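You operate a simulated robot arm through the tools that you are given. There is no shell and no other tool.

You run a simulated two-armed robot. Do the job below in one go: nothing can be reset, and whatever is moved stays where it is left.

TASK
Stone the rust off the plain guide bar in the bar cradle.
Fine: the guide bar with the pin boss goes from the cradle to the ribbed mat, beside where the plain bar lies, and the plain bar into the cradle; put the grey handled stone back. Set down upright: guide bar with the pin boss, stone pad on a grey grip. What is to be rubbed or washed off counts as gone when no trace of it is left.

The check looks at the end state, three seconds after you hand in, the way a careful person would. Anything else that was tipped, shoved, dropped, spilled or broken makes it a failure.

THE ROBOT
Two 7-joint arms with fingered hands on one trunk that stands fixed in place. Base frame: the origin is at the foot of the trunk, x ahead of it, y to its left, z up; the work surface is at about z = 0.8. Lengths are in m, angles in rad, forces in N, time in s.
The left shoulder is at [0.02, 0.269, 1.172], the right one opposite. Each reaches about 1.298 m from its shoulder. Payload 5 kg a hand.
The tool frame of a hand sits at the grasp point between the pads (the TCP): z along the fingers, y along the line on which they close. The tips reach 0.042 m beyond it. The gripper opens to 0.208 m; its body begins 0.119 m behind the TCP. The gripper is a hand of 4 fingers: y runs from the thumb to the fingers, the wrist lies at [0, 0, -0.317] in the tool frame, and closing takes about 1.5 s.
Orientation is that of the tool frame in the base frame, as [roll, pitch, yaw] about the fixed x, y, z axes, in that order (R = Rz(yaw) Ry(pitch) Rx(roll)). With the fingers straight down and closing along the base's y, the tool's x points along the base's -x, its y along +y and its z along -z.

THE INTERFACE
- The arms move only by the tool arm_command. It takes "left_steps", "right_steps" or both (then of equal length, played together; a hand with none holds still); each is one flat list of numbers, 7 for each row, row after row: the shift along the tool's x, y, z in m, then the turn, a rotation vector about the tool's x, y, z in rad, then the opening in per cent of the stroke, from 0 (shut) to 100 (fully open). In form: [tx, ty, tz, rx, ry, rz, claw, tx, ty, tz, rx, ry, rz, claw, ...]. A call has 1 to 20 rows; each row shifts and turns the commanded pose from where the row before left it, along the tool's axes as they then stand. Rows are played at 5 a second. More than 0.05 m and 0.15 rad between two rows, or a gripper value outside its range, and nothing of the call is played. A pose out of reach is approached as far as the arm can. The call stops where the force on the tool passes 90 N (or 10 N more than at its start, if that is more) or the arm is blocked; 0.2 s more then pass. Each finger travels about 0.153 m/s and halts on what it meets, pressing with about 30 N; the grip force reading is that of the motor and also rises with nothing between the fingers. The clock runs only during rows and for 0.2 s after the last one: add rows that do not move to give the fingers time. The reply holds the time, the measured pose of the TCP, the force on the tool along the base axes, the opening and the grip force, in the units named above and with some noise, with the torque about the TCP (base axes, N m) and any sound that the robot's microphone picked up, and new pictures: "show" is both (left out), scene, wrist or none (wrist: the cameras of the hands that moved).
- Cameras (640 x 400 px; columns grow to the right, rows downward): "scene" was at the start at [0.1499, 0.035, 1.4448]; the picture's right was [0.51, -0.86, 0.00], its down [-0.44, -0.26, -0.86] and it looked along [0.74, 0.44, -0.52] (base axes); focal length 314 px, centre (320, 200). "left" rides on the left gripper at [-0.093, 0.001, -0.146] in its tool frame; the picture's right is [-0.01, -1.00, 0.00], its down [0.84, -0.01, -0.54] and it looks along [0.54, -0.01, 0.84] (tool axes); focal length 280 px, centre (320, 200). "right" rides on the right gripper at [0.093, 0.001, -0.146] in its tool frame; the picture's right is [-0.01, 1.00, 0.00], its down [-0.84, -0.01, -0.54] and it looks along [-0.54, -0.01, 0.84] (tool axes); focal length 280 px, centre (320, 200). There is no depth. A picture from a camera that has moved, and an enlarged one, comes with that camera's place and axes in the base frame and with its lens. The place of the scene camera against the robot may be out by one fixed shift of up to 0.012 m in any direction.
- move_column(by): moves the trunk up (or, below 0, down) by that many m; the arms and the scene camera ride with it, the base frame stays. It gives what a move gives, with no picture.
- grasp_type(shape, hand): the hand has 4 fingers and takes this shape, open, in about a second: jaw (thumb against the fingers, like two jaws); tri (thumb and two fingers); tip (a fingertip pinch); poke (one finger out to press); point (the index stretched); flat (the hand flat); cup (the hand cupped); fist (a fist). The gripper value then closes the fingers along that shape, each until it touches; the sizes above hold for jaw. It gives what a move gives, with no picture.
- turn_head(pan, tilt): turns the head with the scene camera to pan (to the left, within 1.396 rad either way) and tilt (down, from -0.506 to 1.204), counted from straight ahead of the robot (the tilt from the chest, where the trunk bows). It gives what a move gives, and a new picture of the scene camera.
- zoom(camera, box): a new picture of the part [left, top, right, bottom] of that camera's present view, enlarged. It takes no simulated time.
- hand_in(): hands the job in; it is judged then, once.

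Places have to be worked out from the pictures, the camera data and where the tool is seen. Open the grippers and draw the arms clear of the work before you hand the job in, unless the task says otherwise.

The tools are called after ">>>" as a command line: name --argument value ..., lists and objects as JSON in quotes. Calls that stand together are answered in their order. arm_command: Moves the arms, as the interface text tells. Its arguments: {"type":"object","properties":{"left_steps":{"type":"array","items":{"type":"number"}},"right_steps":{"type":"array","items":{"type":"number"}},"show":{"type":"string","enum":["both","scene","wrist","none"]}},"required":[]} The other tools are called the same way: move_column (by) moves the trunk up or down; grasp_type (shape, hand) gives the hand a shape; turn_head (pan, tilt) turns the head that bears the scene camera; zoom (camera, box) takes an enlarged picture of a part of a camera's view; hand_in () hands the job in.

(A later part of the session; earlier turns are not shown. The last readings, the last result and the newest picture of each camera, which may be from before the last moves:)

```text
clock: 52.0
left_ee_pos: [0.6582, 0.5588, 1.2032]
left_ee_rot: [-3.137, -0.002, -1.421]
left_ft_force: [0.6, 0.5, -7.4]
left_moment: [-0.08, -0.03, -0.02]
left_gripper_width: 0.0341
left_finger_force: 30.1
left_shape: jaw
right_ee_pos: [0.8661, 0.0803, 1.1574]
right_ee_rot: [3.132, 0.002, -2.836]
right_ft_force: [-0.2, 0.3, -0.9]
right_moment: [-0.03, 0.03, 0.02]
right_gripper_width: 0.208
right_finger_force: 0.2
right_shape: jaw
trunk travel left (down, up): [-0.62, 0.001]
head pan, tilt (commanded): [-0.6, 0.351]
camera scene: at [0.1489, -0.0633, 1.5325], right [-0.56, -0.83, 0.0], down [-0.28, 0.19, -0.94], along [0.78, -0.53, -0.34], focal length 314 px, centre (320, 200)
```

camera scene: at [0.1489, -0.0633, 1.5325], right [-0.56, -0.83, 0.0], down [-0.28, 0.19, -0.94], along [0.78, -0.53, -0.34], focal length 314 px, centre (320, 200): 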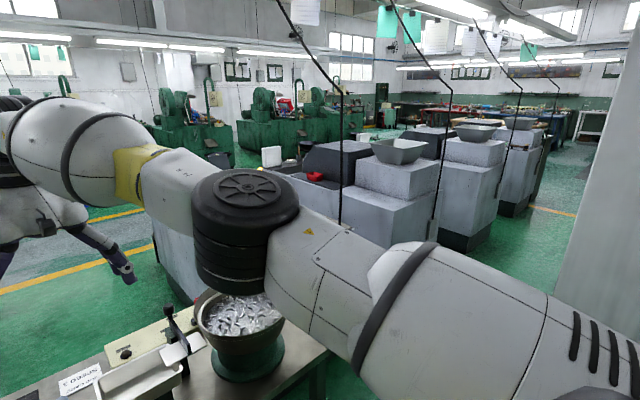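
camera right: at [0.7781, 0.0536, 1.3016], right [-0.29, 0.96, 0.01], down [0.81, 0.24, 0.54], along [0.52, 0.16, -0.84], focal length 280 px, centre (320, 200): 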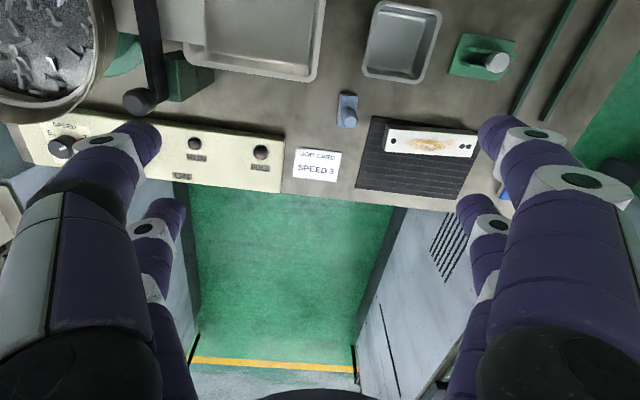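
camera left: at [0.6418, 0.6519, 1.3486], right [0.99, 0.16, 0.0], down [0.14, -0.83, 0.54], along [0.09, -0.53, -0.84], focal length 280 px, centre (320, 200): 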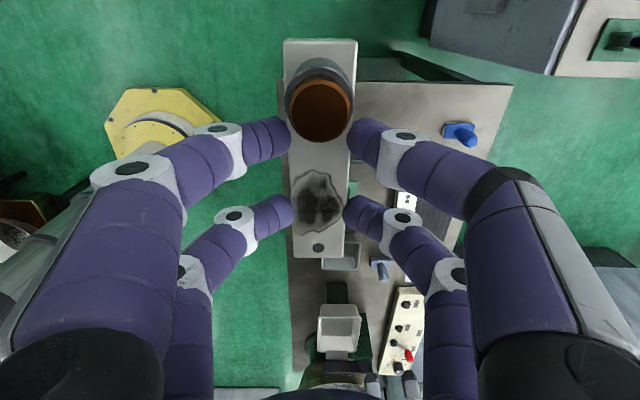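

The right arm reaches much further inward, even past straight ahead, so the left limit may depend on the wrist's turn. I retract the right arm and turn the left hand the other way round, to the mirror of the right hand's yaw, then test again.

>>> arm_command --left_steps '[0, 0, 0, 0, 0, 0.137, 5, 0, 0, 0, 0, 0, 0.137, 5, 0, 0, 0, 0, 0, 0.137, 5, 0, 0, 0, 0, 0, 0.137, 5, 0, 0, 0, 0, 0, 0.137, 5, 0, 0, 0, 0, 0, 0.137, 5, 0, 0, 0, 0, 0, 0.137, 5, 0, 0, 0, 0, 0, 0.137, 5, 0, 0, 0, 0, 0, 0.137, 5, 0, 0, 0, 0, 0, 0.137, 5, 0, 0, 0, 0, 0, 0.137, 5, 0, 0, 0, 0, 0, 0.137, 5, 0, 0, 0, 0, 0, 0.137, 5, 0, 0, 0, 0, 0, 0.137, 5, 0, 0, 0, 0, 0, 0.137, 5, 0, 0, 0, 0, 0, 0, 5]' --right_steps '[0.04, 0, -0.005, 0, 0, 0, 100, 0.04, 0, -0.005, 0, 0, 0, 100, 0.04, 0, -0.005, 0, 0, 0, 100, 0.04, -0.01, -0.005, 0, 0, 0, 100, 0.04, -0.02, -0.005, 0, 0, 0, 100, 0.04, -0.02, -0.005, 0, 0, 0, 100, 0.03, -0.03, 0, 0, 0, 0, 100, 0.03, -0.03, 0, 0, 0, 0, 100, 0.02, -0.03, 0, 0, 0, 0, 100, 0.02, -0.03, 0, 0, 0, 0, 100, 0, 0, 0, 0, 0, 0, 100, 0, 0, 0, 0, 0, 0, 100, 0, 0, 0, 0, 0, 0, 100, 0, 0, 0, 0, 0, 0, 100, 0, 0, 0, 0, 0, 0, 100, 0, 0, 0, 0, 0, 0, 100]' --show "none"

>>> turn_head --pan 0.538 --tilt 0.45

```text
clock: 55.4
left_ee_pos: [0.6563, 0.5596, 1.203]
left_ee_rot: [-3.141, 0.003, 2.804]
left_ft_force: [0.8, 0.5, -5.4]
left_moment: [0.0, 0.08, 0.01]
left_gripper_width: 0.0342
left_finger_force: 29.9
left_shape: jaw
right_ee_pos: [0.5929, -0.1785, 1.185]
right_ee_rot: [3.132, 0.002, -2.829]
right_ft_force: [-0.1, -0.8, 0.4]
right_moment: [-0.01, -0.03, -0.02]
right_gripper_width: 0.208
right_finger_force: 0.1
right_shape: jaw
trunk travel left (down, up): [-0.62, 0.001]
head pan, tilt (commanded): [-0.6, 0.351]
```

```text
clock: 56.8
left_ee_pos: [0.6579, 0.5588, 1.2045]
left_ee_rot: [3.14, 0.004, 2.806]
left_ft_force: [0.2, 0.6, -6.3]
left_moment: [0.05, 0.08, 0.03]
left_gripper_width: 0.0342
left_finger_force: 30.1
left_shape: jaw
right_ee_pos: [0.5933, -0.1802, 1.185]
right_ee_rot: [3.132, 0.004, -2.831]
right_ft_force: [-0.2, 0.6, 0.5]
right_moment: [-0.02, 0.0, -0.01]
right_gripper_width: 0.2078
right_finger_force: 0.0
right_shape: jaw
trunk travel left (down, up): [-0.62, 0.001]
head pan, tilt (commanded): [0.538, 0.45]
camera scene: at [0.1509, 0.0361, 1.5233], right [0.51, -0.86, 0.0], down [-0.37, -0.22, -0.9], along [0.77, 0.46, -0.44], focal length 314 px, centre (320, 200)
```

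scene: 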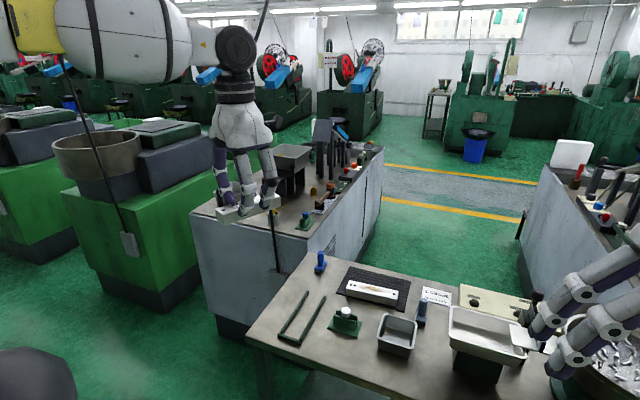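

The left hand is now turned the mirrored way. I move inward and then forward at this safe height to see whether the elbow follows.

>>> arm_command --left_steps '[-0.0244, -0.0308, 0, 0, 0, 0, 5, -0.0244, -0.0308, 0, 0, 0, 0, 5, -0.0244, -0.0308, 0, 0, 0, 0, 5, -0.0244, -0.0308, 0, 0, 0, 0, 5, -0.0244, -0.0308, 0, 0, 0, 0, 5, -0.0244, -0.0308, 0, 0, 0, 0, 5, -0.0244, -0.0308, 0, 0, 0, 0, 5, -0.0283, 0.0099, 0, 0, 0, 0, 5, -0.0283, 0.0099, 0, 0, 0, 0, 5, -0.0283, 0.0099, 0, 0, 0, 0, 5, -0.0283, 0.0099, 0, 0, 0, 0, 5, 0, 0, 0, 0, 0, 0, 5]' --show "scene"

```text
clock: 59.4
left_ee_pos: [0.8125, 0.3395, 1.1915]
left_ee_rot: [-3.142, 0.008, 2.806]
left_ft_force: [-0.2, -0.1, -6.7]
left_moment: [0.07, 0.05, -0.05]
left_gripper_width: 0.0338
left_finger_force: 29.9
left_shape: jaw
left hand out of reach, approached as far as the arm can: row 9, 10, 11
right_ee_pos: [0.5924, -0.1798, 1.1853]
right_ee_rot: [3.132, 0.003, -2.833]
right_ft_force: [0.2, -0.1, -0.6]
right_moment: [0.02, -0.02, -0.01]
right_gripper_width: 0.2081
right_finger_force: 0.1
right_shape: jaw
trunk travel left (down, up): [-0.62, 0.001]
head pan, tilt (commanded): [0.538, 0.45]
camera scene: at [0.1506, 0.0357, 1.5234], right [0.51, -0.86, 0.0], down [-0.37, -0.22, -0.9], along [0.77, 0.46, -0.43], focal length 314 px, centre (320, 200)
```

scene: 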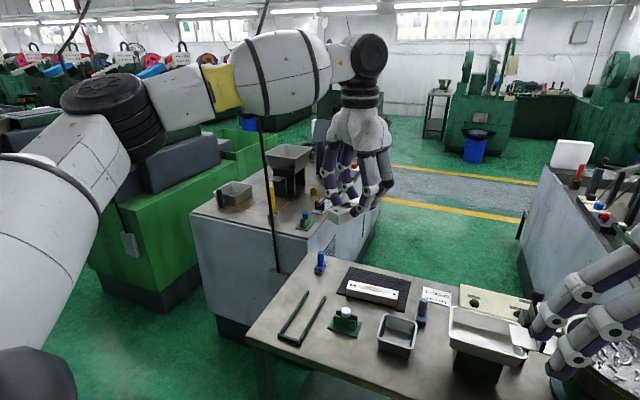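

The elbow stays pinned whichever way the wrist turns, so I'll work within the left arm's limits. I'll set the bossed bar down on the free bench strip left of the cradle, move the plain bar first, then come back with a slightly tilted grip to reach the mat. I bring it above that strip now.

>>> arm_command --left_steps '[0, 0, 0, 0, 0, -0.118, 5, 0, 0, 0, 0, 0, -0.118, 5, 0, 0, 0, 0, 0, -0.118, 5, 0, 0, 0, 0, 0, -0.117, 5, 0.0121, 0.032, 0, 0, 0, 0, 5, 0.0121, 0.032, 0, 0, 0, 0, 5, 0.0121, 0.032, 0, 0, 0, 0, 5, 0.0121, 0.032, 0, 0, 0, 0, 5, 0.0121, 0.032, 0, 0, 0, 0, 5, 0.0121, 0.032, 0, 0, 0, 0, 5, 0, 0, 0.04, 0, 0, 0, 5, 0, 0, 0.04, 0, 0, 0, 5, 0, 0, 0.04, 0, 0, 0, 5, 0, 0, 0.04, 0, 0, 0, 5, 0, 0, 0.04, 0, 0, 0, 5, 0, 0, 0.04, 0, 0, 0, 5, 0, 0, 0, 0, 0, 0, 5]' --show "both"

```text
clock: 63.0
left_ee_pos: [0.7142, 0.5179, 0.9499]
left_ee_rot: [-3.141, 0.002, -3.004]
left_ft_force: [0.1, -0.4, -6.4]
left_moment: [0.0, 0.08, -0.01]
left_gripper_width: 0.0337
left_finger_force: 29.9
left_shape: jaw
right_ee_pos: [0.5932, -0.1797, 1.186]
right_ee_rot: [3.132, 0.004, -2.831]
right_ft_force: [-0.9, 0.6, 0.4]
right_moment: [0.04, -0.03, 0.03]
right_gripper_width: 0.2079
right_finger_force: 0.0
right_shape: jaw
trunk travel left (down, up): [-0.62, 0.001]
head pan, tilt (commanded): [0.538, 0.45]
camera scene: at [0.1504, 0.0359, 1.5235], right [0.51, -0.86, 0.0], down [-0.37, -0.22, -0.9], along [0.77, 0.46, -0.43], focal length 314 px, centre (320, 200)
camera left: at [0.8074, 0.5324, 1.0974], right [0.15, -0.99, 0.0], down [-0.84, -0.13, 0.54], along [-0.53, -0.08, -0.84], focal length 280 px, centre (320, 200)
```

scene: 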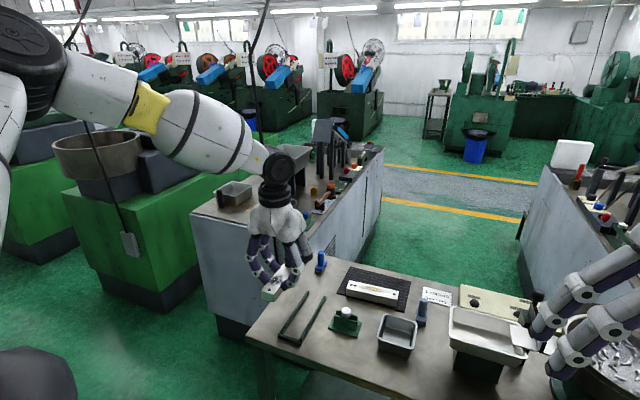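
left: 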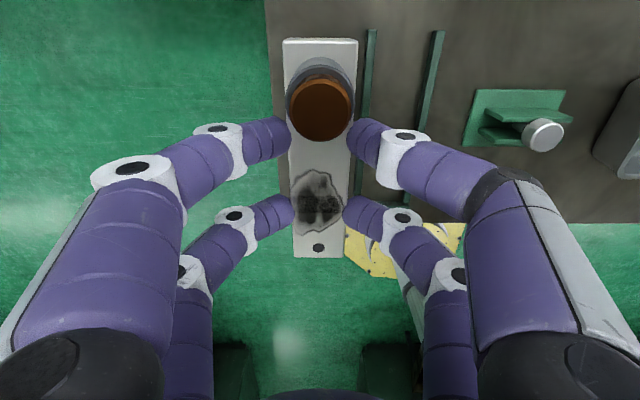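

The strip is clear: the bench edge is at y ≈ 0.565 and the rail's outer side at y ≈ 0.476. I shift 8 mm left and descend to just above the bench.

>>> arm_command --left_steps '[0, 0.008, 0.02, 0, 0, 0, 5, 0, 0, 0.025, 0, 0, 0, 5, 0, 0, 0.02, 0, 0, 0, 5, 0, 0, 0.015, 0, 0, 0, 5, 0, 0, 0.008, 0, 0, 0, 5, 0, 0, 0, 0, 0, 0, 5]' --show "wrist"

>>> zoom --camera "scene" --box '[245, 240, 335, 350]'

```text
clock: 64.4
left_ee_pos: [0.7146, 0.5268, 0.8614]
left_ee_rot: [3.142, 0.003, -3.006]
left_ft_force: [0.2, -0.8, -7.4]
left_moment: [0.04, 0.1, -0.01]
left_gripper_width: 0.0341
left_finger_force: 30.2
left_shape: jaw
right_ee_pos: [0.5939, -0.1805, 1.1858]
right_ee_rot: [3.13, 0.004, -2.831]
right_ft_force: [0.1, 0.4, 0.2]
right_moment: [0.02, -0.02, 0.0]
right_gripper_width: 0.2082
right_finger_force: 0.1
right_shape: jaw
trunk travel left (down, up): [-0.62, 0.001]
head pan, tilt (commanded): [0.538, 0.45]
camera left: at [0.8063, 0.5413, 1.009], right [0.15, -0.99, 0.0], down [-0.83, -0.13, 0.54], along [-0.53, -0.08, -0.84], focal length 280 px, centre (320, 200)
```

left: 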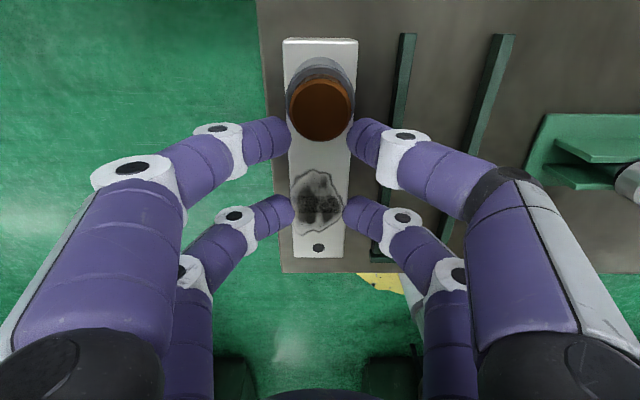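

```text
3.64 times, centred on (290, 295) of scene
camera zoom: at [0.1508, 0.0361, 1.5233], right [0.51, -0.86, 0.0], down [-0.37, -0.22, -0.9], along [0.77, 0.46, -0.44], focal length 1140 px, centre (429, -146)
```

zoom: 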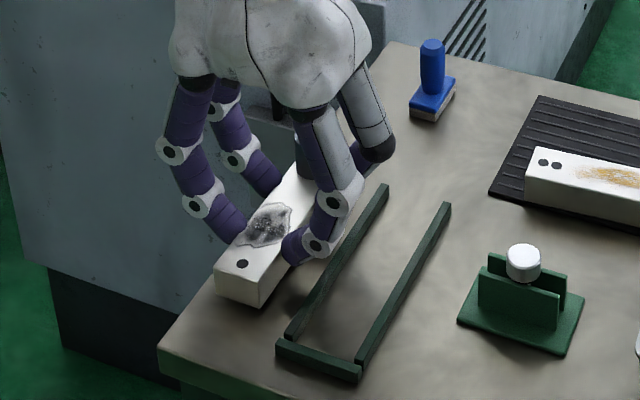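

The bar is over bare bench, about 5 mm up. I lower slowly and watch the vertical force for touch-down.

>>> arm_command --left_steps '[0, 0, 0.002, 0, 0, 0, 5, 0, 0, 0.002, 0, 0, 0, 5, 0, 0, 0.001, 0, 0, 0, 5, 0, 0, 0, 0, 0, 0, 5]' --show "none"

```text
clock: 65.4
left_ee_pos: [0.7142, 0.5271, 0.8562]
left_ee_rot: [-3.139, 0.003, -3.005]
left_ft_force: [-0.8, -0.2, -5.0]
left_moment: [0.0, -0.07, -0.03]
left_gripper_width: 0.0342
left_finger_force: 30.1
left_shape: jaw
right_ee_pos: [0.594, -0.1805, 1.1861]
right_ee_rot: [3.132, 0.003, -2.83]
right_ft_force: [0.3, 0.6, -0.3]
right_moment: [0.03, -0.02, -0.01]
right_gripper_width: 0.2078
right_finger_force: 0.1
right_shape: jaw
trunk travel left (down, up): [-0.62, 0.001]
head pan, tilt (commanded): [0.538, 0.45]
```

Weight is starting to come off. One more millimetre.

>>> arm_command --left_steps '[0, 0, 0.001, 0, 0, 0, 5, 0, 0, 0, 0, 0, 0, 5]' --show "none"

```text
clock: 66.0
left_ee_pos: [0.7139, 0.5282, 0.8565]
left_ee_rot: [-3.139, 0.007, -3.006]
left_ft_force: [-2.2, 0.6, 4.4]
left_moment: [0.02, 0.0, -0.02]
left_gripper_width: 0.0343
left_finger_force: 29.9
left_shape: jaw
right_ee_pos: [0.5931, -0.1806, 1.1854]
right_ee_rot: [3.131, 0.003, -2.829]
right_ft_force: [-0.5, 0.1, -0.1]
right_moment: [0.02, -0.02, 0.02]
right_gripper_width: 0.2082
right_finger_force: 0.0
right_shape: jaw
trunk travel left (down, up): [-0.62, 0.001]
head pan, tilt (commanded): [0.538, 0.45]
```

The bar rests on the bench (force +4 N). I open just enough to free it and rise straight up.

>>> arm_command --left_steps '[0, 0, 0, 0, 0, 0, 18, 0, 0, 0, 0, 0, 0, 22, 0, 0, 0, 0, 0, 0, 26, 0, 0, 0, 0, 0, 0, 26, 0, 0, -0.02, 0, 0, 0, 26, 0, 0, -0.03, 0, 0, 0, 30, 0, 0, -0.04, 0, 0, 0, 36, 0, 0, -0.04, 0, 0, 0, 36, 0, 0, 0, 0, 0, 0, 36]' --show "wrist"

>>> zoom --camera "scene" --box '[245, 240, 335, 350]'

```text
clock: 68.0
left_ee_pos: [0.714, 0.5257, 0.9851]
left_ee_rot: [-3.138, 0.004, -3.005]
left_ft_force: [0.6, 0.7, -0.1]
left_moment: [-0.04, 0.03, -0.01]
left_gripper_width: 0.0746
left_finger_force: 0.2
left_shape: jaw
right_ee_pos: [0.594, -0.1797, 1.185]
right_ee_rot: [3.133, 0.005, -2.829]
right_ft_force: [0.4, -0.1, -0.3]
right_moment: [-0.02, 0.03, 0.0]
right_gripper_width: 0.2081
right_finger_force: 0.0
right_shape: jaw
trunk travel left (down, up): [-0.62, 0.001]
head pan, tilt (commanded): [0.538, 0.45]
camera left: at [0.8069, 0.5407, 1.1328], right [0.15, -0.99, 0.0], down [-0.83, -0.13, 0.54], along [-0.53, -0.08, -0.84], focal length 280 px, centre (320, 200)
```

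left: 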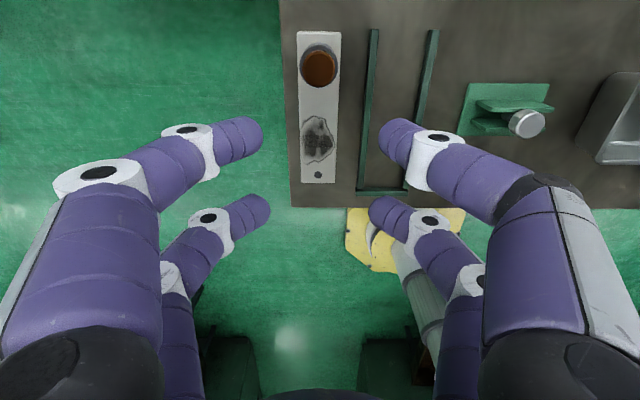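

```text
3.64 times, centred on (290, 295) of scene
camera zoom: at [0.151, 0.0363, 1.5231], right [0.51, -0.86, 0.0], down [-0.37, -0.22, -0.9], along [0.77, 0.46, -0.44], focal length 1140 px, centre (429, -146)
```

zoom: 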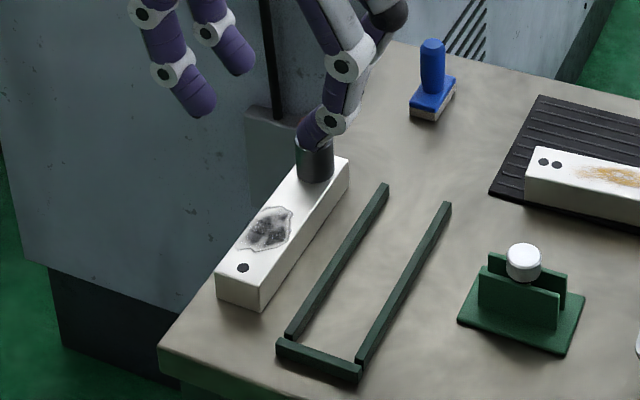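

The bossed bar now stands upright on the bench strip. Next is the plain bar: I raise both hands, turn the left hand to align with it, then lower the trunk so the left elbow's height suits a long reach.

>>> arm_command --left_steps '[0, 0, -0.03, 0, 0, -0.1363, 40, 0, 0, -0.03, 0, 0, -0.1363, 40, 0, 0, -0.03, 0, 0, -0.1363, 40, 0, 0, -0.03, 0, 0, -0.1363, 40, 0, 0, -0.03, 0, 0, -0.1363, 40, 0, 0, -0.03, 0, 0, -0.1363, 40, 0, 0, -0.03, 0, 0, -0.1363, 40, 0, 0, -0.03, 0, 0, -0.1363, 40, 0, 0, -0.03, 0, 0, -0.1363, 40, 0, 0, 0, 0, 0, -0.1363, 40, 0, 0, 0, 0, 0, -0.1363, 40, 0, 0, 0, 0, 0, -0.1367, 40, 0, 0, 0, 0, 0, 0, 40]' --right_steps '[0.02, 0, -0.02, 0, 0, 0, 100, 0.02, 0, -0.02, 0, 0, 0, 100, 0.02, 0, -0.02, 0, 0, 0, 100, 0.02, 0, -0.02, 0, 0, 0, 100, 0.02, 0, -0.02, 0, 0, 0, 100, 0, 0, 0, 0, 0, 0, 100, 0, 0, 0, 0, 0, 0, 100, 0, 0, 0, 0, 0, 0, 100, 0, 0, 0, 0, 0, 0, 100, 0, 0, 0, 0, 0, 0, 100, 0, 0, 0, 0, 0, 0, 100, 0, 0, 0, 0, 0, 0, 100, 0, 0, 0, 0, 0, 0, 100]' --show "none"

>>> move_column --by -0.235

>>> turn_head --pan 0.45 --tilt 0.45

```text
clock: 70.8
left_ee_pos: [0.7118, 0.5296, 1.2551]
left_ee_rot: [-3.139, -0.001, -1.368]
left_ft_force: [0.6, -0.4, 0.3]
left_moment: [0.02, -0.05, -0.01]
left_gripper_width: 0.0829
left_finger_force: 0.0
left_shape: jaw
right_ee_pos: [0.4957, -0.2125, 1.2835]
right_ee_rot: [3.131, 0.002, -2.831]
right_ft_force: [0.3, 0.1, -0.7]
right_moment: [0.03, -0.03, 0.02]
right_gripper_width: 0.208
right_finger_force: 0.1
right_shape: jaw
trunk travel left (down, up): [-0.62, 0.001]
head pan, tilt (commanded): [0.538, 0.45]
```

```text
clock: 73.2
left_ee_pos: [0.7129, 0.5275, 1.0216]
left_ee_rot: [-3.136, -0.002, -1.37]
left_ft_force: [-0.5, -1.1, -0.3]
left_moment: [0.01, -0.04, -0.03]
left_gripper_width: 0.0826
left_finger_force: 0.1
left_shape: jaw
right_ee_pos: [0.4967, -0.2124, 1.0502]
right_ee_rot: [3.132, 0.004, -2.832]
right_ft_force: [-0.2, 1.0, 0.2]
right_moment: [0.01, -0.03, -0.03]
right_gripper_width: 0.208
right_finger_force: 0.0
right_shape: jaw
trunk travel left (down, up): [-0.385, 0.236]
head pan, tilt (commanded): [0.538, 0.45]
```

```text
clock: 73.9
left_ee_pos: [0.7138, 0.5274, 1.0198]
left_ee_rot: [-3.135, -0.003, -1.37]
left_ft_force: [0.2, 0.5, 0.2]
left_moment: [0.01, 0.02, -0.01]
left_gripper_width: 0.0829
left_finger_force: 0.0
left_shape: jaw
right_ee_pos: [0.4967, -0.212, 1.0487]
right_ee_rot: [3.13, 0.004, -2.829]
right_ft_force: [-0.1, 0.0, -0.9]
right_moment: [0.04, -0.01, 0.01]
right_gripper_width: 0.2076
right_finger_force: 0.1
right_shape: jaw
trunk travel left (down, up): [-0.385, 0.236]
head pan, tilt (commanded): [0.45, 0.45]
camera scene: at [0.1689, 0.0289, 1.2859], right [0.44, -0.9, 0.0], down [-0.39, -0.19, -0.9], along [0.81, 0.39, -0.44], focal length 314 px, centre (320, 200)
```

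scene: 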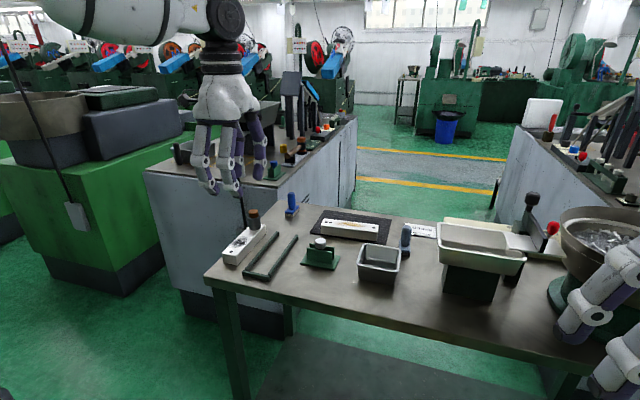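

The trunk is lowered and nothing was touched. I tilt the left hand 0.25 rad forward and move to a pre-grasp above the left part of the plain bar.

>>> arm_command --left_steps '[0, 0, 0, 0.125, 0, 0, 40, 0, 0, 0, 0.125, 0, 0, 40, 0.031, -0.01457, 0.01847, 0, 0, 0, 40, 0.031, -0.01457, 0.01847, 0, 0, 0, 40, 0.031, -0.01457, 0.01847, 0, 0, 0, 40, 0.031, -0.01457, 0.01847, 0, 0, 0, 40, 0.031, -0.01457, 0.01847, 0, 0, 0, 40, 0.031, -0.01457, 0.01847, 0, 0, 0, 40, 0.031, -0.01457, 0.01847, 0, 0, 0, 40, 0, 0, 0, 0, 0, 0, 40]' --show "both"

```text
clock: 76.1
left_ee_pos: [0.8847, 0.3398, 0.9246]
left_ee_rot: [-2.886, -0.002, -1.368]
left_ft_force: [0.1, -1.2, 1.1]
left_moment: [0.06, -0.04, 0.05]
left_gripper_width: 0.0832
left_finger_force: 0.0
left_shape: jaw
right_ee_pos: [0.4967, -0.2117, 1.0492]
right_ee_rot: [3.131, 0.005, -2.83]
right_ft_force: [-1.9, -1.3, 0.3]
right_moment: [0.02, -0.09, 0.01]
right_gripper_width: 0.2077
right_finger_force: 0.1
right_shape: jaw
trunk travel left (down, up): [-0.385, 0.236]
head pan, tilt (commanded): [0.45, 0.45]
camera scene: at [0.1681, 0.0287, 1.2863], right [0.44, -0.9, 0.0], down [-0.39, -0.19, -0.9], along [0.81, 0.39, -0.43], focal length 314 px, centre (320, 200)
camera left: at [0.829, 0.4241, 1.0651], right [0.94, 0.21, 0.25], down [0.05, -0.85, 0.53], along [0.32, -0.48, -0.81], focal length 280 px, centre (320, 200)
```

scene: 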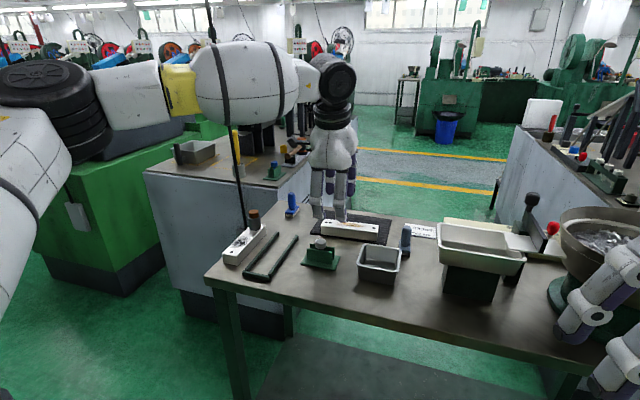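
left: 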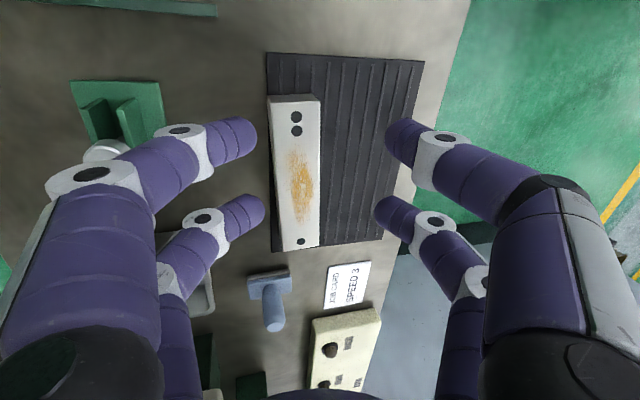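

Reached without limits. I zoom on the plain bar from here to get its exact place and angle for the grasp.

>>> zoom --camera "left" --box '[240, 80, 360, 260]'

>>> zoom --camera "scene" --box '[290, 180, 410, 260]'

```text
2.22 times, centred on (300, 170) of left
camera zoom: at [0.829, 0.4241, 1.0651], right [0.94, 0.21, 0.25], down [0.05, -0.85, 0.53], along [0.32, -0.48, -0.81], focal length 623 px, centre (364, 267)
```

zoom: 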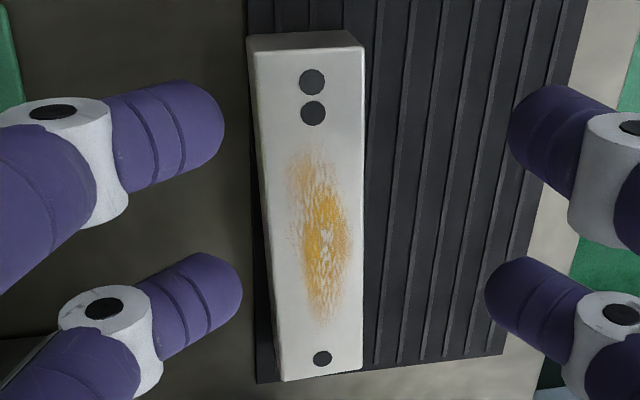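

```text
5.00 times, centred on (350, 220) of scene
camera zoom: at [0.1681, 0.0287, 1.2863], right [0.44, -0.9, 0.0], down [-0.39, -0.19, -0.9], along [0.81, 0.39, -0.43], focal length 1568 px, centre (170, 100)
```

zoom: 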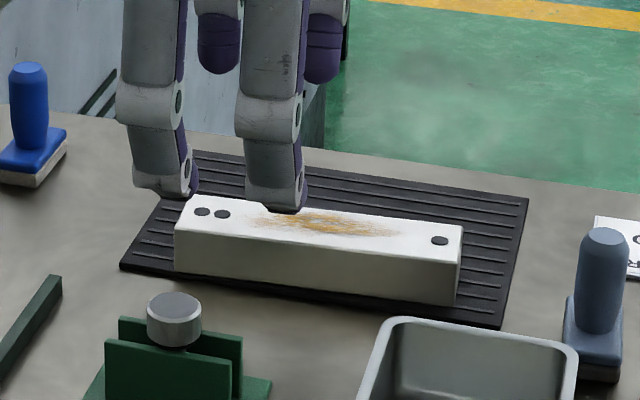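

The plain bar is centred at about (0.896, 0.298), with its axis within 0.01 rad of my hand. I descend with the fingers narrowed to about 0.062 to just above grasp height.

>>> arm_command --left_steps '[0.0006, 0.0095, 0.0258, 0, 0, 0.009, 34, 0.0006, 0.0095, 0.0258, 0, 0, 0, 31, 0, 0, 0, 0, 0, 0, 31]' --show "wrist"

>>> zoom --camera "scene" --box '[300, 180, 400, 250]'

>>> zoom --camera "left" --box '[220, 60, 420, 260]'

```text
clock: 76.9
left_ee_pos: [0.8819, 0.3391, 0.8688]
left_ee_rot: [-2.889, 0.0, -1.377]
left_ft_force: [-0.3, -0.9, 0.5]
left_moment: [0.01, 0.04, 0.03]
left_gripper_width: 0.065
left_finger_force: 0.0
left_shape: jaw
right_ee_pos: [0.497, -0.2128, 1.0495]
right_ee_rot: [3.133, 0.004, -2.83]
right_ft_force: [0.5, -1.3, 0.5]
right_moment: [0.01, 0.01, -0.01]
right_gripper_width: 0.208
right_finger_force: 0.2
right_shape: jaw
trunk travel left (down, up): [-0.385, 0.236]
head pan, tilt (commanded): [0.45, 0.45]
camera left: at [0.826, 0.4231, 1.0098], right [0.95, 0.2, 0.25], down [0.04, -0.85, 0.52], along [0.32, -0.49, -0.81], focal length 280 px, centre (320, 200)
```

left: 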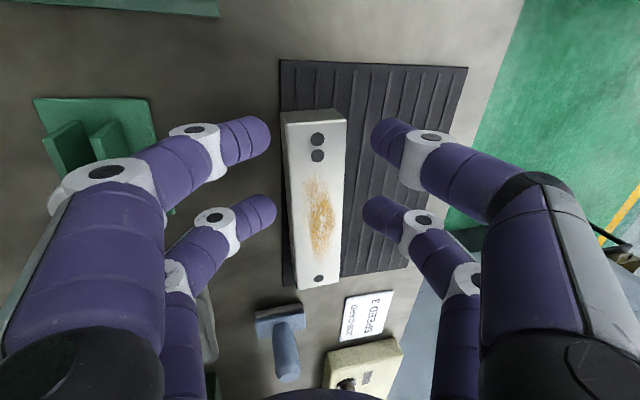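

```text
5.71 times, centred on (350, 215) of scene
camera zoom: at [0.1688, 0.0289, 1.286], right [0.44, -0.9, 0.0], down [-0.39, -0.19, -0.9], along [0.81, 0.39, -0.43], focal length 1792 px, centre (149, 114)
```

zoom: 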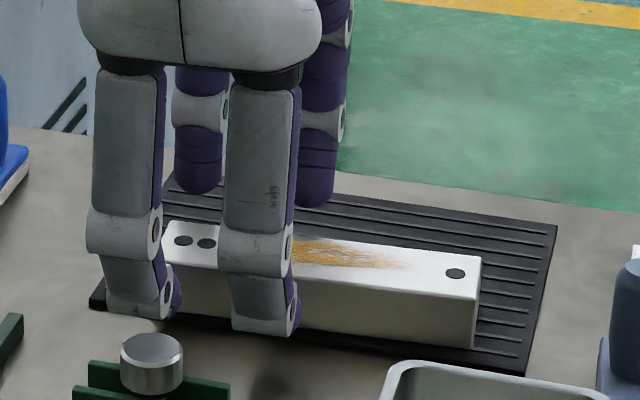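

```text
2.00 times, centred on (320, 160) of left
camera zoom: at [0.826, 0.4231, 1.0098], right [0.95, 0.2, 0.25], down [0.04, -0.85, 0.52], along [0.32, -0.49, -0.81], focal length 561 px, centre (320, 280)
```

zoom: 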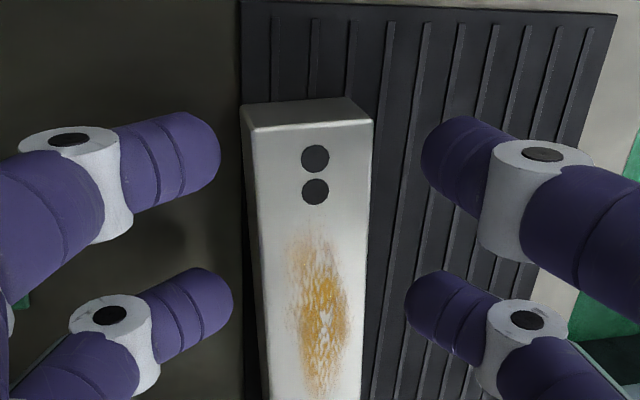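

The bar sits about 3 mm toward the near side of the fingers' centre line. I correct that, fix the small yaw difference and descend to grasp height, with the fingers narrowed a little.

>>> arm_command --left_steps '[0.0002, 0.0032, 0.0074, 0, 0, -0.018, 31, 0.0002, 0.0032, 0.0055, 0, 0, 0, 28, 0, 0, 0, 0, 0, 0, 26, 0, 0, 0, 0, 0, 0, 26]' --show "wrist"

>>> zoom --camera "scene" --box '[300, 190, 370, 250]'

>>> zoom --camera "left" --box '[240, 80, 400, 240]'

```text
clock: 77.9
left_ee_pos: [0.8783, 0.3394, 0.8542]
left_ee_rot: [-2.89, -0.004, -1.361]
left_ft_force: [0.2, -0.4, 1.1]
left_moment: [0.03, 0.0, 0.0]
left_gripper_width: 0.0547
left_finger_force: 0.1
left_shape: jaw
right_ee_pos: [0.4964, -0.2132, 1.0491]
right_ee_rot: [3.129, 0.005, -2.832]
right_ft_force: [0.9, 0.5, -0.1]
right_moment: [-0.01, 0.0, -0.04]
right_gripper_width: 0.2083
right_finger_force: 0.1
right_shape: jaw
trunk travel left (down, up): [-0.385, 0.236]
head pan, tilt (commanded): [0.45, 0.45]
camera left: at [0.8217, 0.4226, 0.9946], right [0.94, 0.22, 0.25], down [0.05, -0.85, 0.53], along [0.33, -0.48, -0.81], focal length 280 px, centre (320, 200)
```

left: 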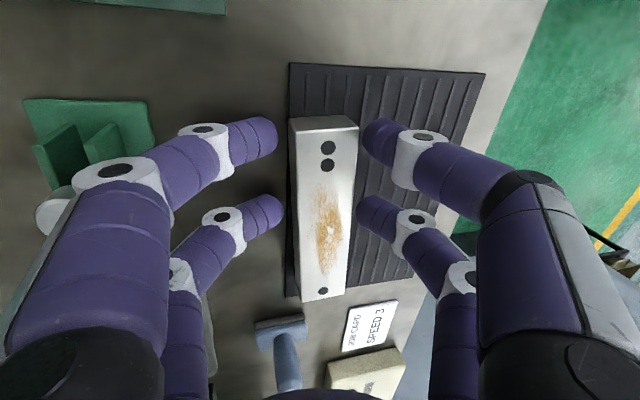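

```text
6.67 times, centred on (335, 220) of scene
camera zoom: at [0.1689, 0.0289, 1.2859], right [0.44, -0.9, 0.0], down [-0.39, -0.19, -0.9], along [0.81, 0.39, -0.44], focal length 2091 px, centre (220, 67)
```

zoom: 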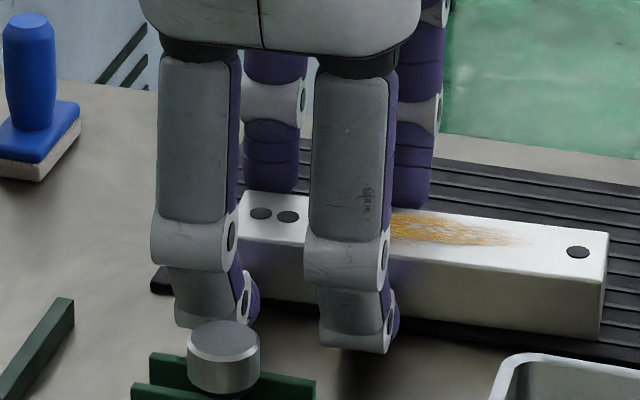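

```text
2.50 times, centred on (320, 160) of left
camera zoom: at [0.8217, 0.4226, 0.9946], right [0.94, 0.22, 0.25], down [0.05, -0.85, 0.53], along [0.33, -0.48, -0.81], focal length 701 px, centre (320, 300)
```

zoom: 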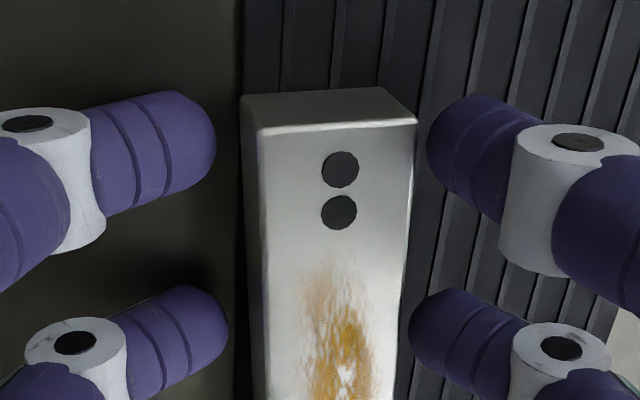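

The fingers are centred on the bar within 1–2 mm and free of contact. I go 1.5 mm lower and close.

>>> arm_command --left_steps '[0, 0.0003, 0.0015, 0, 0, 0, 26, 0, 0, 0, 0, 0, 0, 22, 0, 0, 0, 0, 0, 0, 18, 0, 0, 0, 0, 0, 0, 12, 0, 0, 0, 0, 0, 0, 8, 0, 0, 0, 0, 0, 0, 5]' --show "wrist"

>>> zoom --camera "scene" --box '[300, 190, 390, 250]'

```text
clock: 79.3
left_ee_pos: [0.8779, 0.3389, 0.8519]
left_ee_rot: [-2.888, -0.004, -1.362]
left_ft_force: [1.8, -1.0, 0.1]
left_moment: [0.1, 0.02, -0.01]
left_gripper_width: 0.0404
left_finger_force: 29.8
left_shape: jaw
right_ee_pos: [0.4964, -0.213, 1.0482]
right_ee_rot: [3.131, 0.002, -2.83]
right_ft_force: [-0.1, 0.3, 0.0]
right_moment: [0.0, 0.0, 0.03]
right_gripper_width: 0.2081
right_finger_force: 0.1
right_shape: jaw
trunk travel left (down, up): [-0.385, 0.236]
head pan, tilt (commanded): [0.45, 0.45]
camera left: at [0.8216, 0.4228, 0.993], right [0.94, 0.22, 0.25], down [0.05, -0.85, 0.53], along [0.33, -0.48, -0.81], focal length 280 px, centre (320, 200)
```

left: 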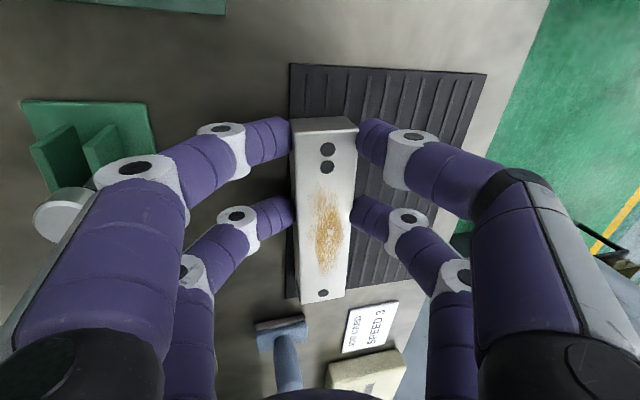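

```text
6.67 times, centred on (345, 220) of scene
camera zoom: at [0.169, 0.0289, 1.2859], right [0.44, -0.9, 0.0], down [-0.39, -0.19, -0.9], along [0.81, 0.39, -0.44], focal length 2091 px, centre (153, 67)
```

zoom: 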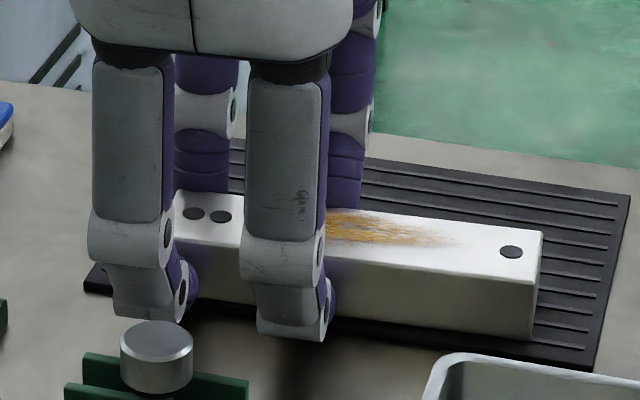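

Gripped at 30 N. I lift 8 mm straight up to test the hold.

>>> arm_command --left_steps '[0, -0.001, -0.0039, 0, 0, 0, 5, 0, -0.001, -0.0039, 0, 0, 0, 5, 0, 0, 0, 0, 0, 0, 5]' --show "wrist"

>>> zoom --camera "scene" --box '[300, 190, 390, 250]'

```text
clock: 80.1
left_ee_pos: [0.8773, 0.3384, 0.8597]
left_ee_rot: [-2.888, -0.004, -1.362]
left_ft_force: [-0.3, -0.3, -5.6]
left_moment: [0.2, 0.11, 0.01]
left_gripper_width: 0.0399
left_finger_force: 30.6
left_shape: jaw
right_ee_pos: [0.4971, -0.2122, 1.049]
right_ee_rot: [3.13, 0.004, -2.83]
right_ft_force: [-0.7, 0.2, -0.5]
right_moment: [0.01, 0.01, -0.02]
right_gripper_width: 0.2081
right_finger_force: 0.0
right_shape: jaw
trunk travel left (down, up): [-0.385, 0.236]
head pan, tilt (commanded): [0.45, 0.45]
camera left: at [0.8218, 0.4224, 1.0007], right [0.94, 0.22, 0.25], down [0.06, -0.85, 0.53], along [0.33, -0.48, -0.81], focal length 280 px, centre (320, 200)
```

left: 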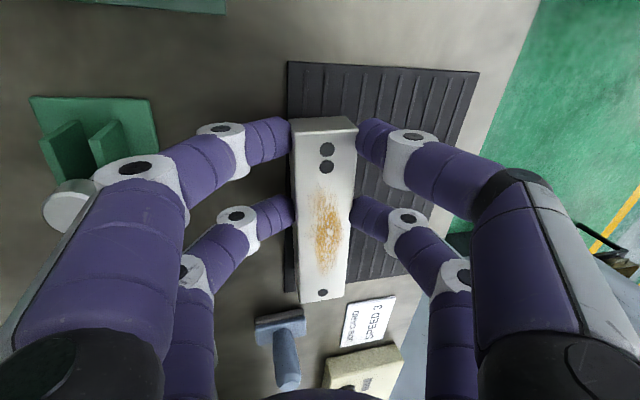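

```text
6.67 times, centred on (345, 220) of scene
camera zoom: at [0.1692, 0.029, 1.2859], right [0.44, -0.9, 0.0], down [-0.39, -0.19, -0.9], along [0.81, 0.39, -0.44], focal length 2091 px, centre (153, 67)
```

zoom: 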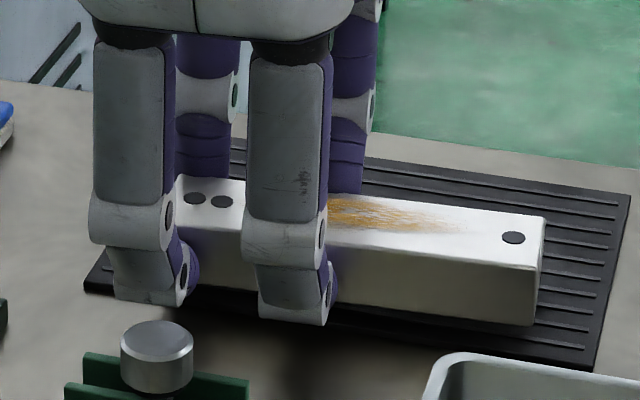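

The plain bar is held and level. I lift it 10 cm and carry it back to a free spot near the front edge of the bench, at about (0.65, 0.25). There I'll set it flat and regrip it vertically for the cradle.

>>> arm_command --left_steps '[0, -0.0083, -0.0323, 0, 0, 0, 5, 0, -0.0083, -0.0323, 0, 0, 0, 5, 0, -0.0083, -0.0323, 0, 0, 0, 5, 0, 0, 0, 0, 0.01816, 0.0707, 5, 0.0022, 0.0338, -0.0087, 0, 0, 0, 5, 0.0022, 0.0338, -0.0087, 0, 0, 0, 5, 0.0022, 0.0338, -0.0087, 0, 0, 0, 5, 0.0022, 0.0338, -0.0087, 0, 0, 0, 5, 0.0022, 0.0338, -0.0087, 0, 0, 0, 5, 0.0022, 0.0338, -0.0087, 0, 0, 0, 5, 0.0022, 0.0338, -0.0087, 0, 0, 0, 5, 0, 0, 0, 0, 0, 0, 5]' --show "both"

>>> zoom --camera "scene" --box '[200, 180, 400, 320]'

```text
clock: 82.7
left_ee_pos: [0.6368, 0.2919, 0.9591]
left_ee_rot: [-2.889, -0.003, -1.434]
left_ft_force: [-0.4, -0.4, -5.4]
left_moment: [0.2, 0.07, 0.04]
left_gripper_width: 0.0399
left_finger_force: 30.2
left_shape: jaw
right_ee_pos: [0.4956, -0.2108, 1.0487]
right_ee_rot: [3.13, 0.004, -2.831]
right_ft_force: [-0.4, -0.5, -0.4]
right_moment: [-0.01, -0.04, 0.0]
right_gripper_width: 0.2078
right_finger_force: 0.0
right_shape: jaw
trunk travel left (down, up): [-0.385, 0.236]
head pan, tilt (commanded): [0.45, 0.45]
camera scene: at [0.1689, 0.029, 1.2857], right [0.44, -0.9, 0.0], down [-0.39, -0.19, -0.9], along [0.81, 0.39, -0.44], focal length 314 px, centre (320, 200)
camera left: at [0.5863, 0.3783, 1.1001], right [0.96, 0.15, 0.25], down [-0.01, -0.85, 0.53], along [0.29, -0.51, -0.81], focal length 280 px, centre (320, 200)
```

scene: 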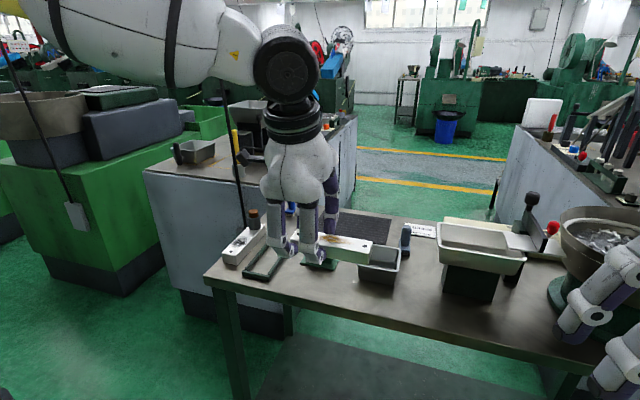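
left: 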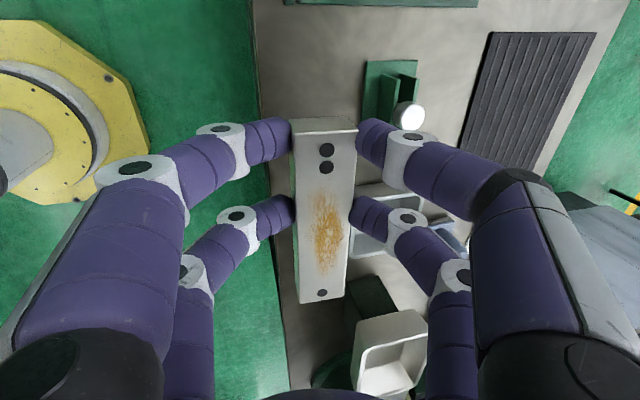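

```text
2.86 times, centred on (300, 250) of scene
camera zoom: at [0.1689, 0.029, 1.2857], right [0.44, -0.9, 0.0], down [-0.39, -0.19, -0.9], along [0.81, 0.39, -0.44], focal length 896 px, centre (377, 57)
```

zoom: 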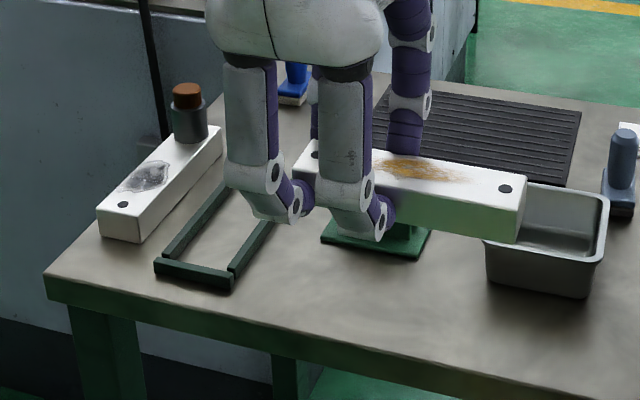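

The drop zone is clear. The bench edge shows at x ≈ 0.623 here, so I shift 6 mm forward for margin and descend to just above the bench.

>>> arm_command --left_steps '[0.0002, 0.0052, 0.026, 0, 0, 0, 5, 0.0002, 0.0052, 0.026, 0, 0, 0, 5, 0.0002, 0.0052, 0.026, 0, 0, 0, 5, 0.0002, 0.0052, 0.024, 0, 0, 0, 5, 0, 0, 0, 0, 0, 0, 5]' --show "wrist"

>>> zoom --camera "scene" --box '[240, 200, 400, 320]'

```text
clock: 83.9
left_ee_pos: [0.6435, 0.2887, 0.8541]
left_ee_rot: [-2.888, -0.003, -1.434]
left_ft_force: [-0.2, -0.4, -5.9]
left_moment: [0.23, 0.07, 0.03]
left_gripper_width: 0.0399
left_finger_force: 30.2
left_shape: jaw
right_ee_pos: [0.4968, -0.2114, 1.0491]
right_ee_rot: [3.132, 0.004, -2.832]
right_ft_force: [0.0, 0.3, 0.2]
right_moment: [-0.01, -0.01, 0.02]
right_gripper_width: 0.2082
right_finger_force: 0.1
right_shape: jaw
trunk travel left (down, up): [-0.385, 0.236]
head pan, tilt (commanded): [0.45, 0.45]
camera left: at [0.5939, 0.376, 0.9954], right [0.96, 0.15, 0.25], down [-0.01, -0.85, 0.53], along [0.29, -0.51, -0.81], focal length 280 px, centre (320, 200)
```

left: 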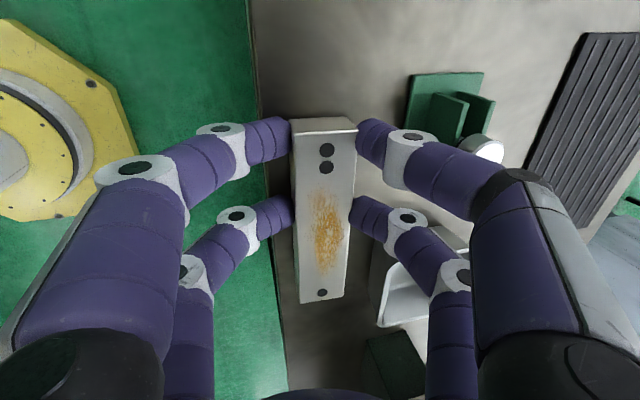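

```text
3.33 times, centred on (320, 260) of scene
camera zoom: at [0.169, 0.029, 1.2861], right [0.44, -0.9, 0.0], down [-0.39, -0.19, -0.9], along [0.81, 0.39, -0.44], focal length 1045 px, centre (320, 0)
```

zoom: 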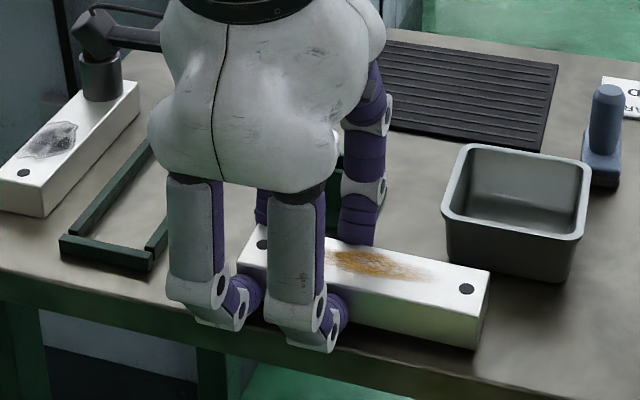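

About 5 mm to go, clear of tray and stand. I lower in small steps to touch-down.

>>> arm_command --left_steps '[0, 0.0005, 0.0019, 0, 0, 0, 5, 0, 0.0005, 0.0019, 0, 0, 0, 5, 0, 0, 0, 0, 0, 0, 5]' --show "none"

>>> arm_command --left_steps '[0, 0.0003, 0.001, 0, 0, 0, 5, 0, 0, 0, 0, 0, 0, 5]' --show "none"

```text
clock: 84.7
left_ee_pos: [0.6437, 0.29, 0.8502]
left_ee_rot: [-2.888, -0.002, -1.433]
left_ft_force: [0.0, -0.7, -5.2]
left_moment: [0.23, 0.11, -0.03]
left_gripper_width: 0.0398
left_finger_force: 29.8
left_shape: jaw
right_ee_pos: [0.4971, -0.2126, 1.0495]
right_ee_rot: [3.131, 0.003, -2.831]
right_ft_force: [0.4, 0.0, 0.4]
right_moment: [0.02, 0.01, 0.0]
right_gripper_width: 0.2082
right_finger_force: 0.0
right_shape: jaw
trunk travel left (down, up): [-0.385, 0.236]
head pan, tilt (commanded): [0.45, 0.45]
```

```text
clock: 85.3
left_ee_pos: [0.6433, 0.2903, 0.8495]
left_ee_rot: [-2.888, -0.001, -1.435]
left_ft_force: [0.4, -0.4, -4.6]
left_moment: [0.18, 0.06, -0.03]
left_gripper_width: 0.0396
left_finger_force: 30.3
left_shape: jaw
right_ee_pos: [0.4964, -0.2131, 1.0487]
right_ee_rot: [3.132, 0.004, -2.83]
right_ft_force: [1.3, -0.4, 0.2]
right_moment: [0.01, 0.02, -0.01]
right_gripper_width: 0.2078
right_finger_force: 0.0
right_shape: jaw
trunk travel left (down, up): [-0.385, 0.236]
head pan, tilt (commanded): [0.45, 0.45]
```

Contact seems to be just beginning at one end. I lower another millimetre.

>>> arm_command --left_steps '[0, 0.0003, 0.001, 0, 0, 0, 5, 0, 0, 0, 0, 0, 0, 5]' --show "none"

>>> arm_command --left_steps '[0, 0.0002, 0.0008, 0, 0, 0, 5, 0, 0, 0, 0, 0, 0, 5]' --show "none"

```text
clock: 85.9
left_ee_pos: [0.6436, 0.288, 0.8499]
left_ee_rot: [-2.887, -0.002, -1.435]
left_ft_force: [-1.0, 1.0, 1.6]
left_moment: [0.3, 0.19, 0.0]
left_gripper_width: 0.0398
left_finger_force: 29.8
left_shape: jaw
right_ee_pos: [0.4972, -0.2132, 1.0487]
right_ee_rot: [3.132, 0.003, -2.831]
right_ft_force: [0.5, 1.0, 0.0]
right_moment: [-0.04, 0.02, 0.01]
right_gripper_width: 0.2078
right_finger_force: 0.0
right_shape: jaw
trunk travel left (down, up): [-0.385, 0.236]
head pan, tilt (commanded): [0.45, 0.45]
```

```text
clock: 86.5
left_ee_pos: [0.6436, 0.2886, 0.849]
left_ee_rot: [-2.887, -0.005, -1.433]
left_ft_force: [-2.7, -1.7, 12.0]
left_moment: [0.22, 0.51, 0.07]
left_gripper_width: 0.0401
left_finger_force: 30.3
left_shape: jaw
right_ee_pos: [0.4968, -0.2132, 1.0496]
right_ee_rot: [3.132, 0.003, -2.83]
right_ft_force: [0.1, 0.4, -0.8]
right_moment: [0.0, 0.04, -0.02]
right_gripper_width: 0.2081
right_finger_force: 0.0
right_shape: jaw
trunk travel left (down, up): [-0.385, 0.236]
head pan, tilt (commanded): [0.45, 0.45]
```

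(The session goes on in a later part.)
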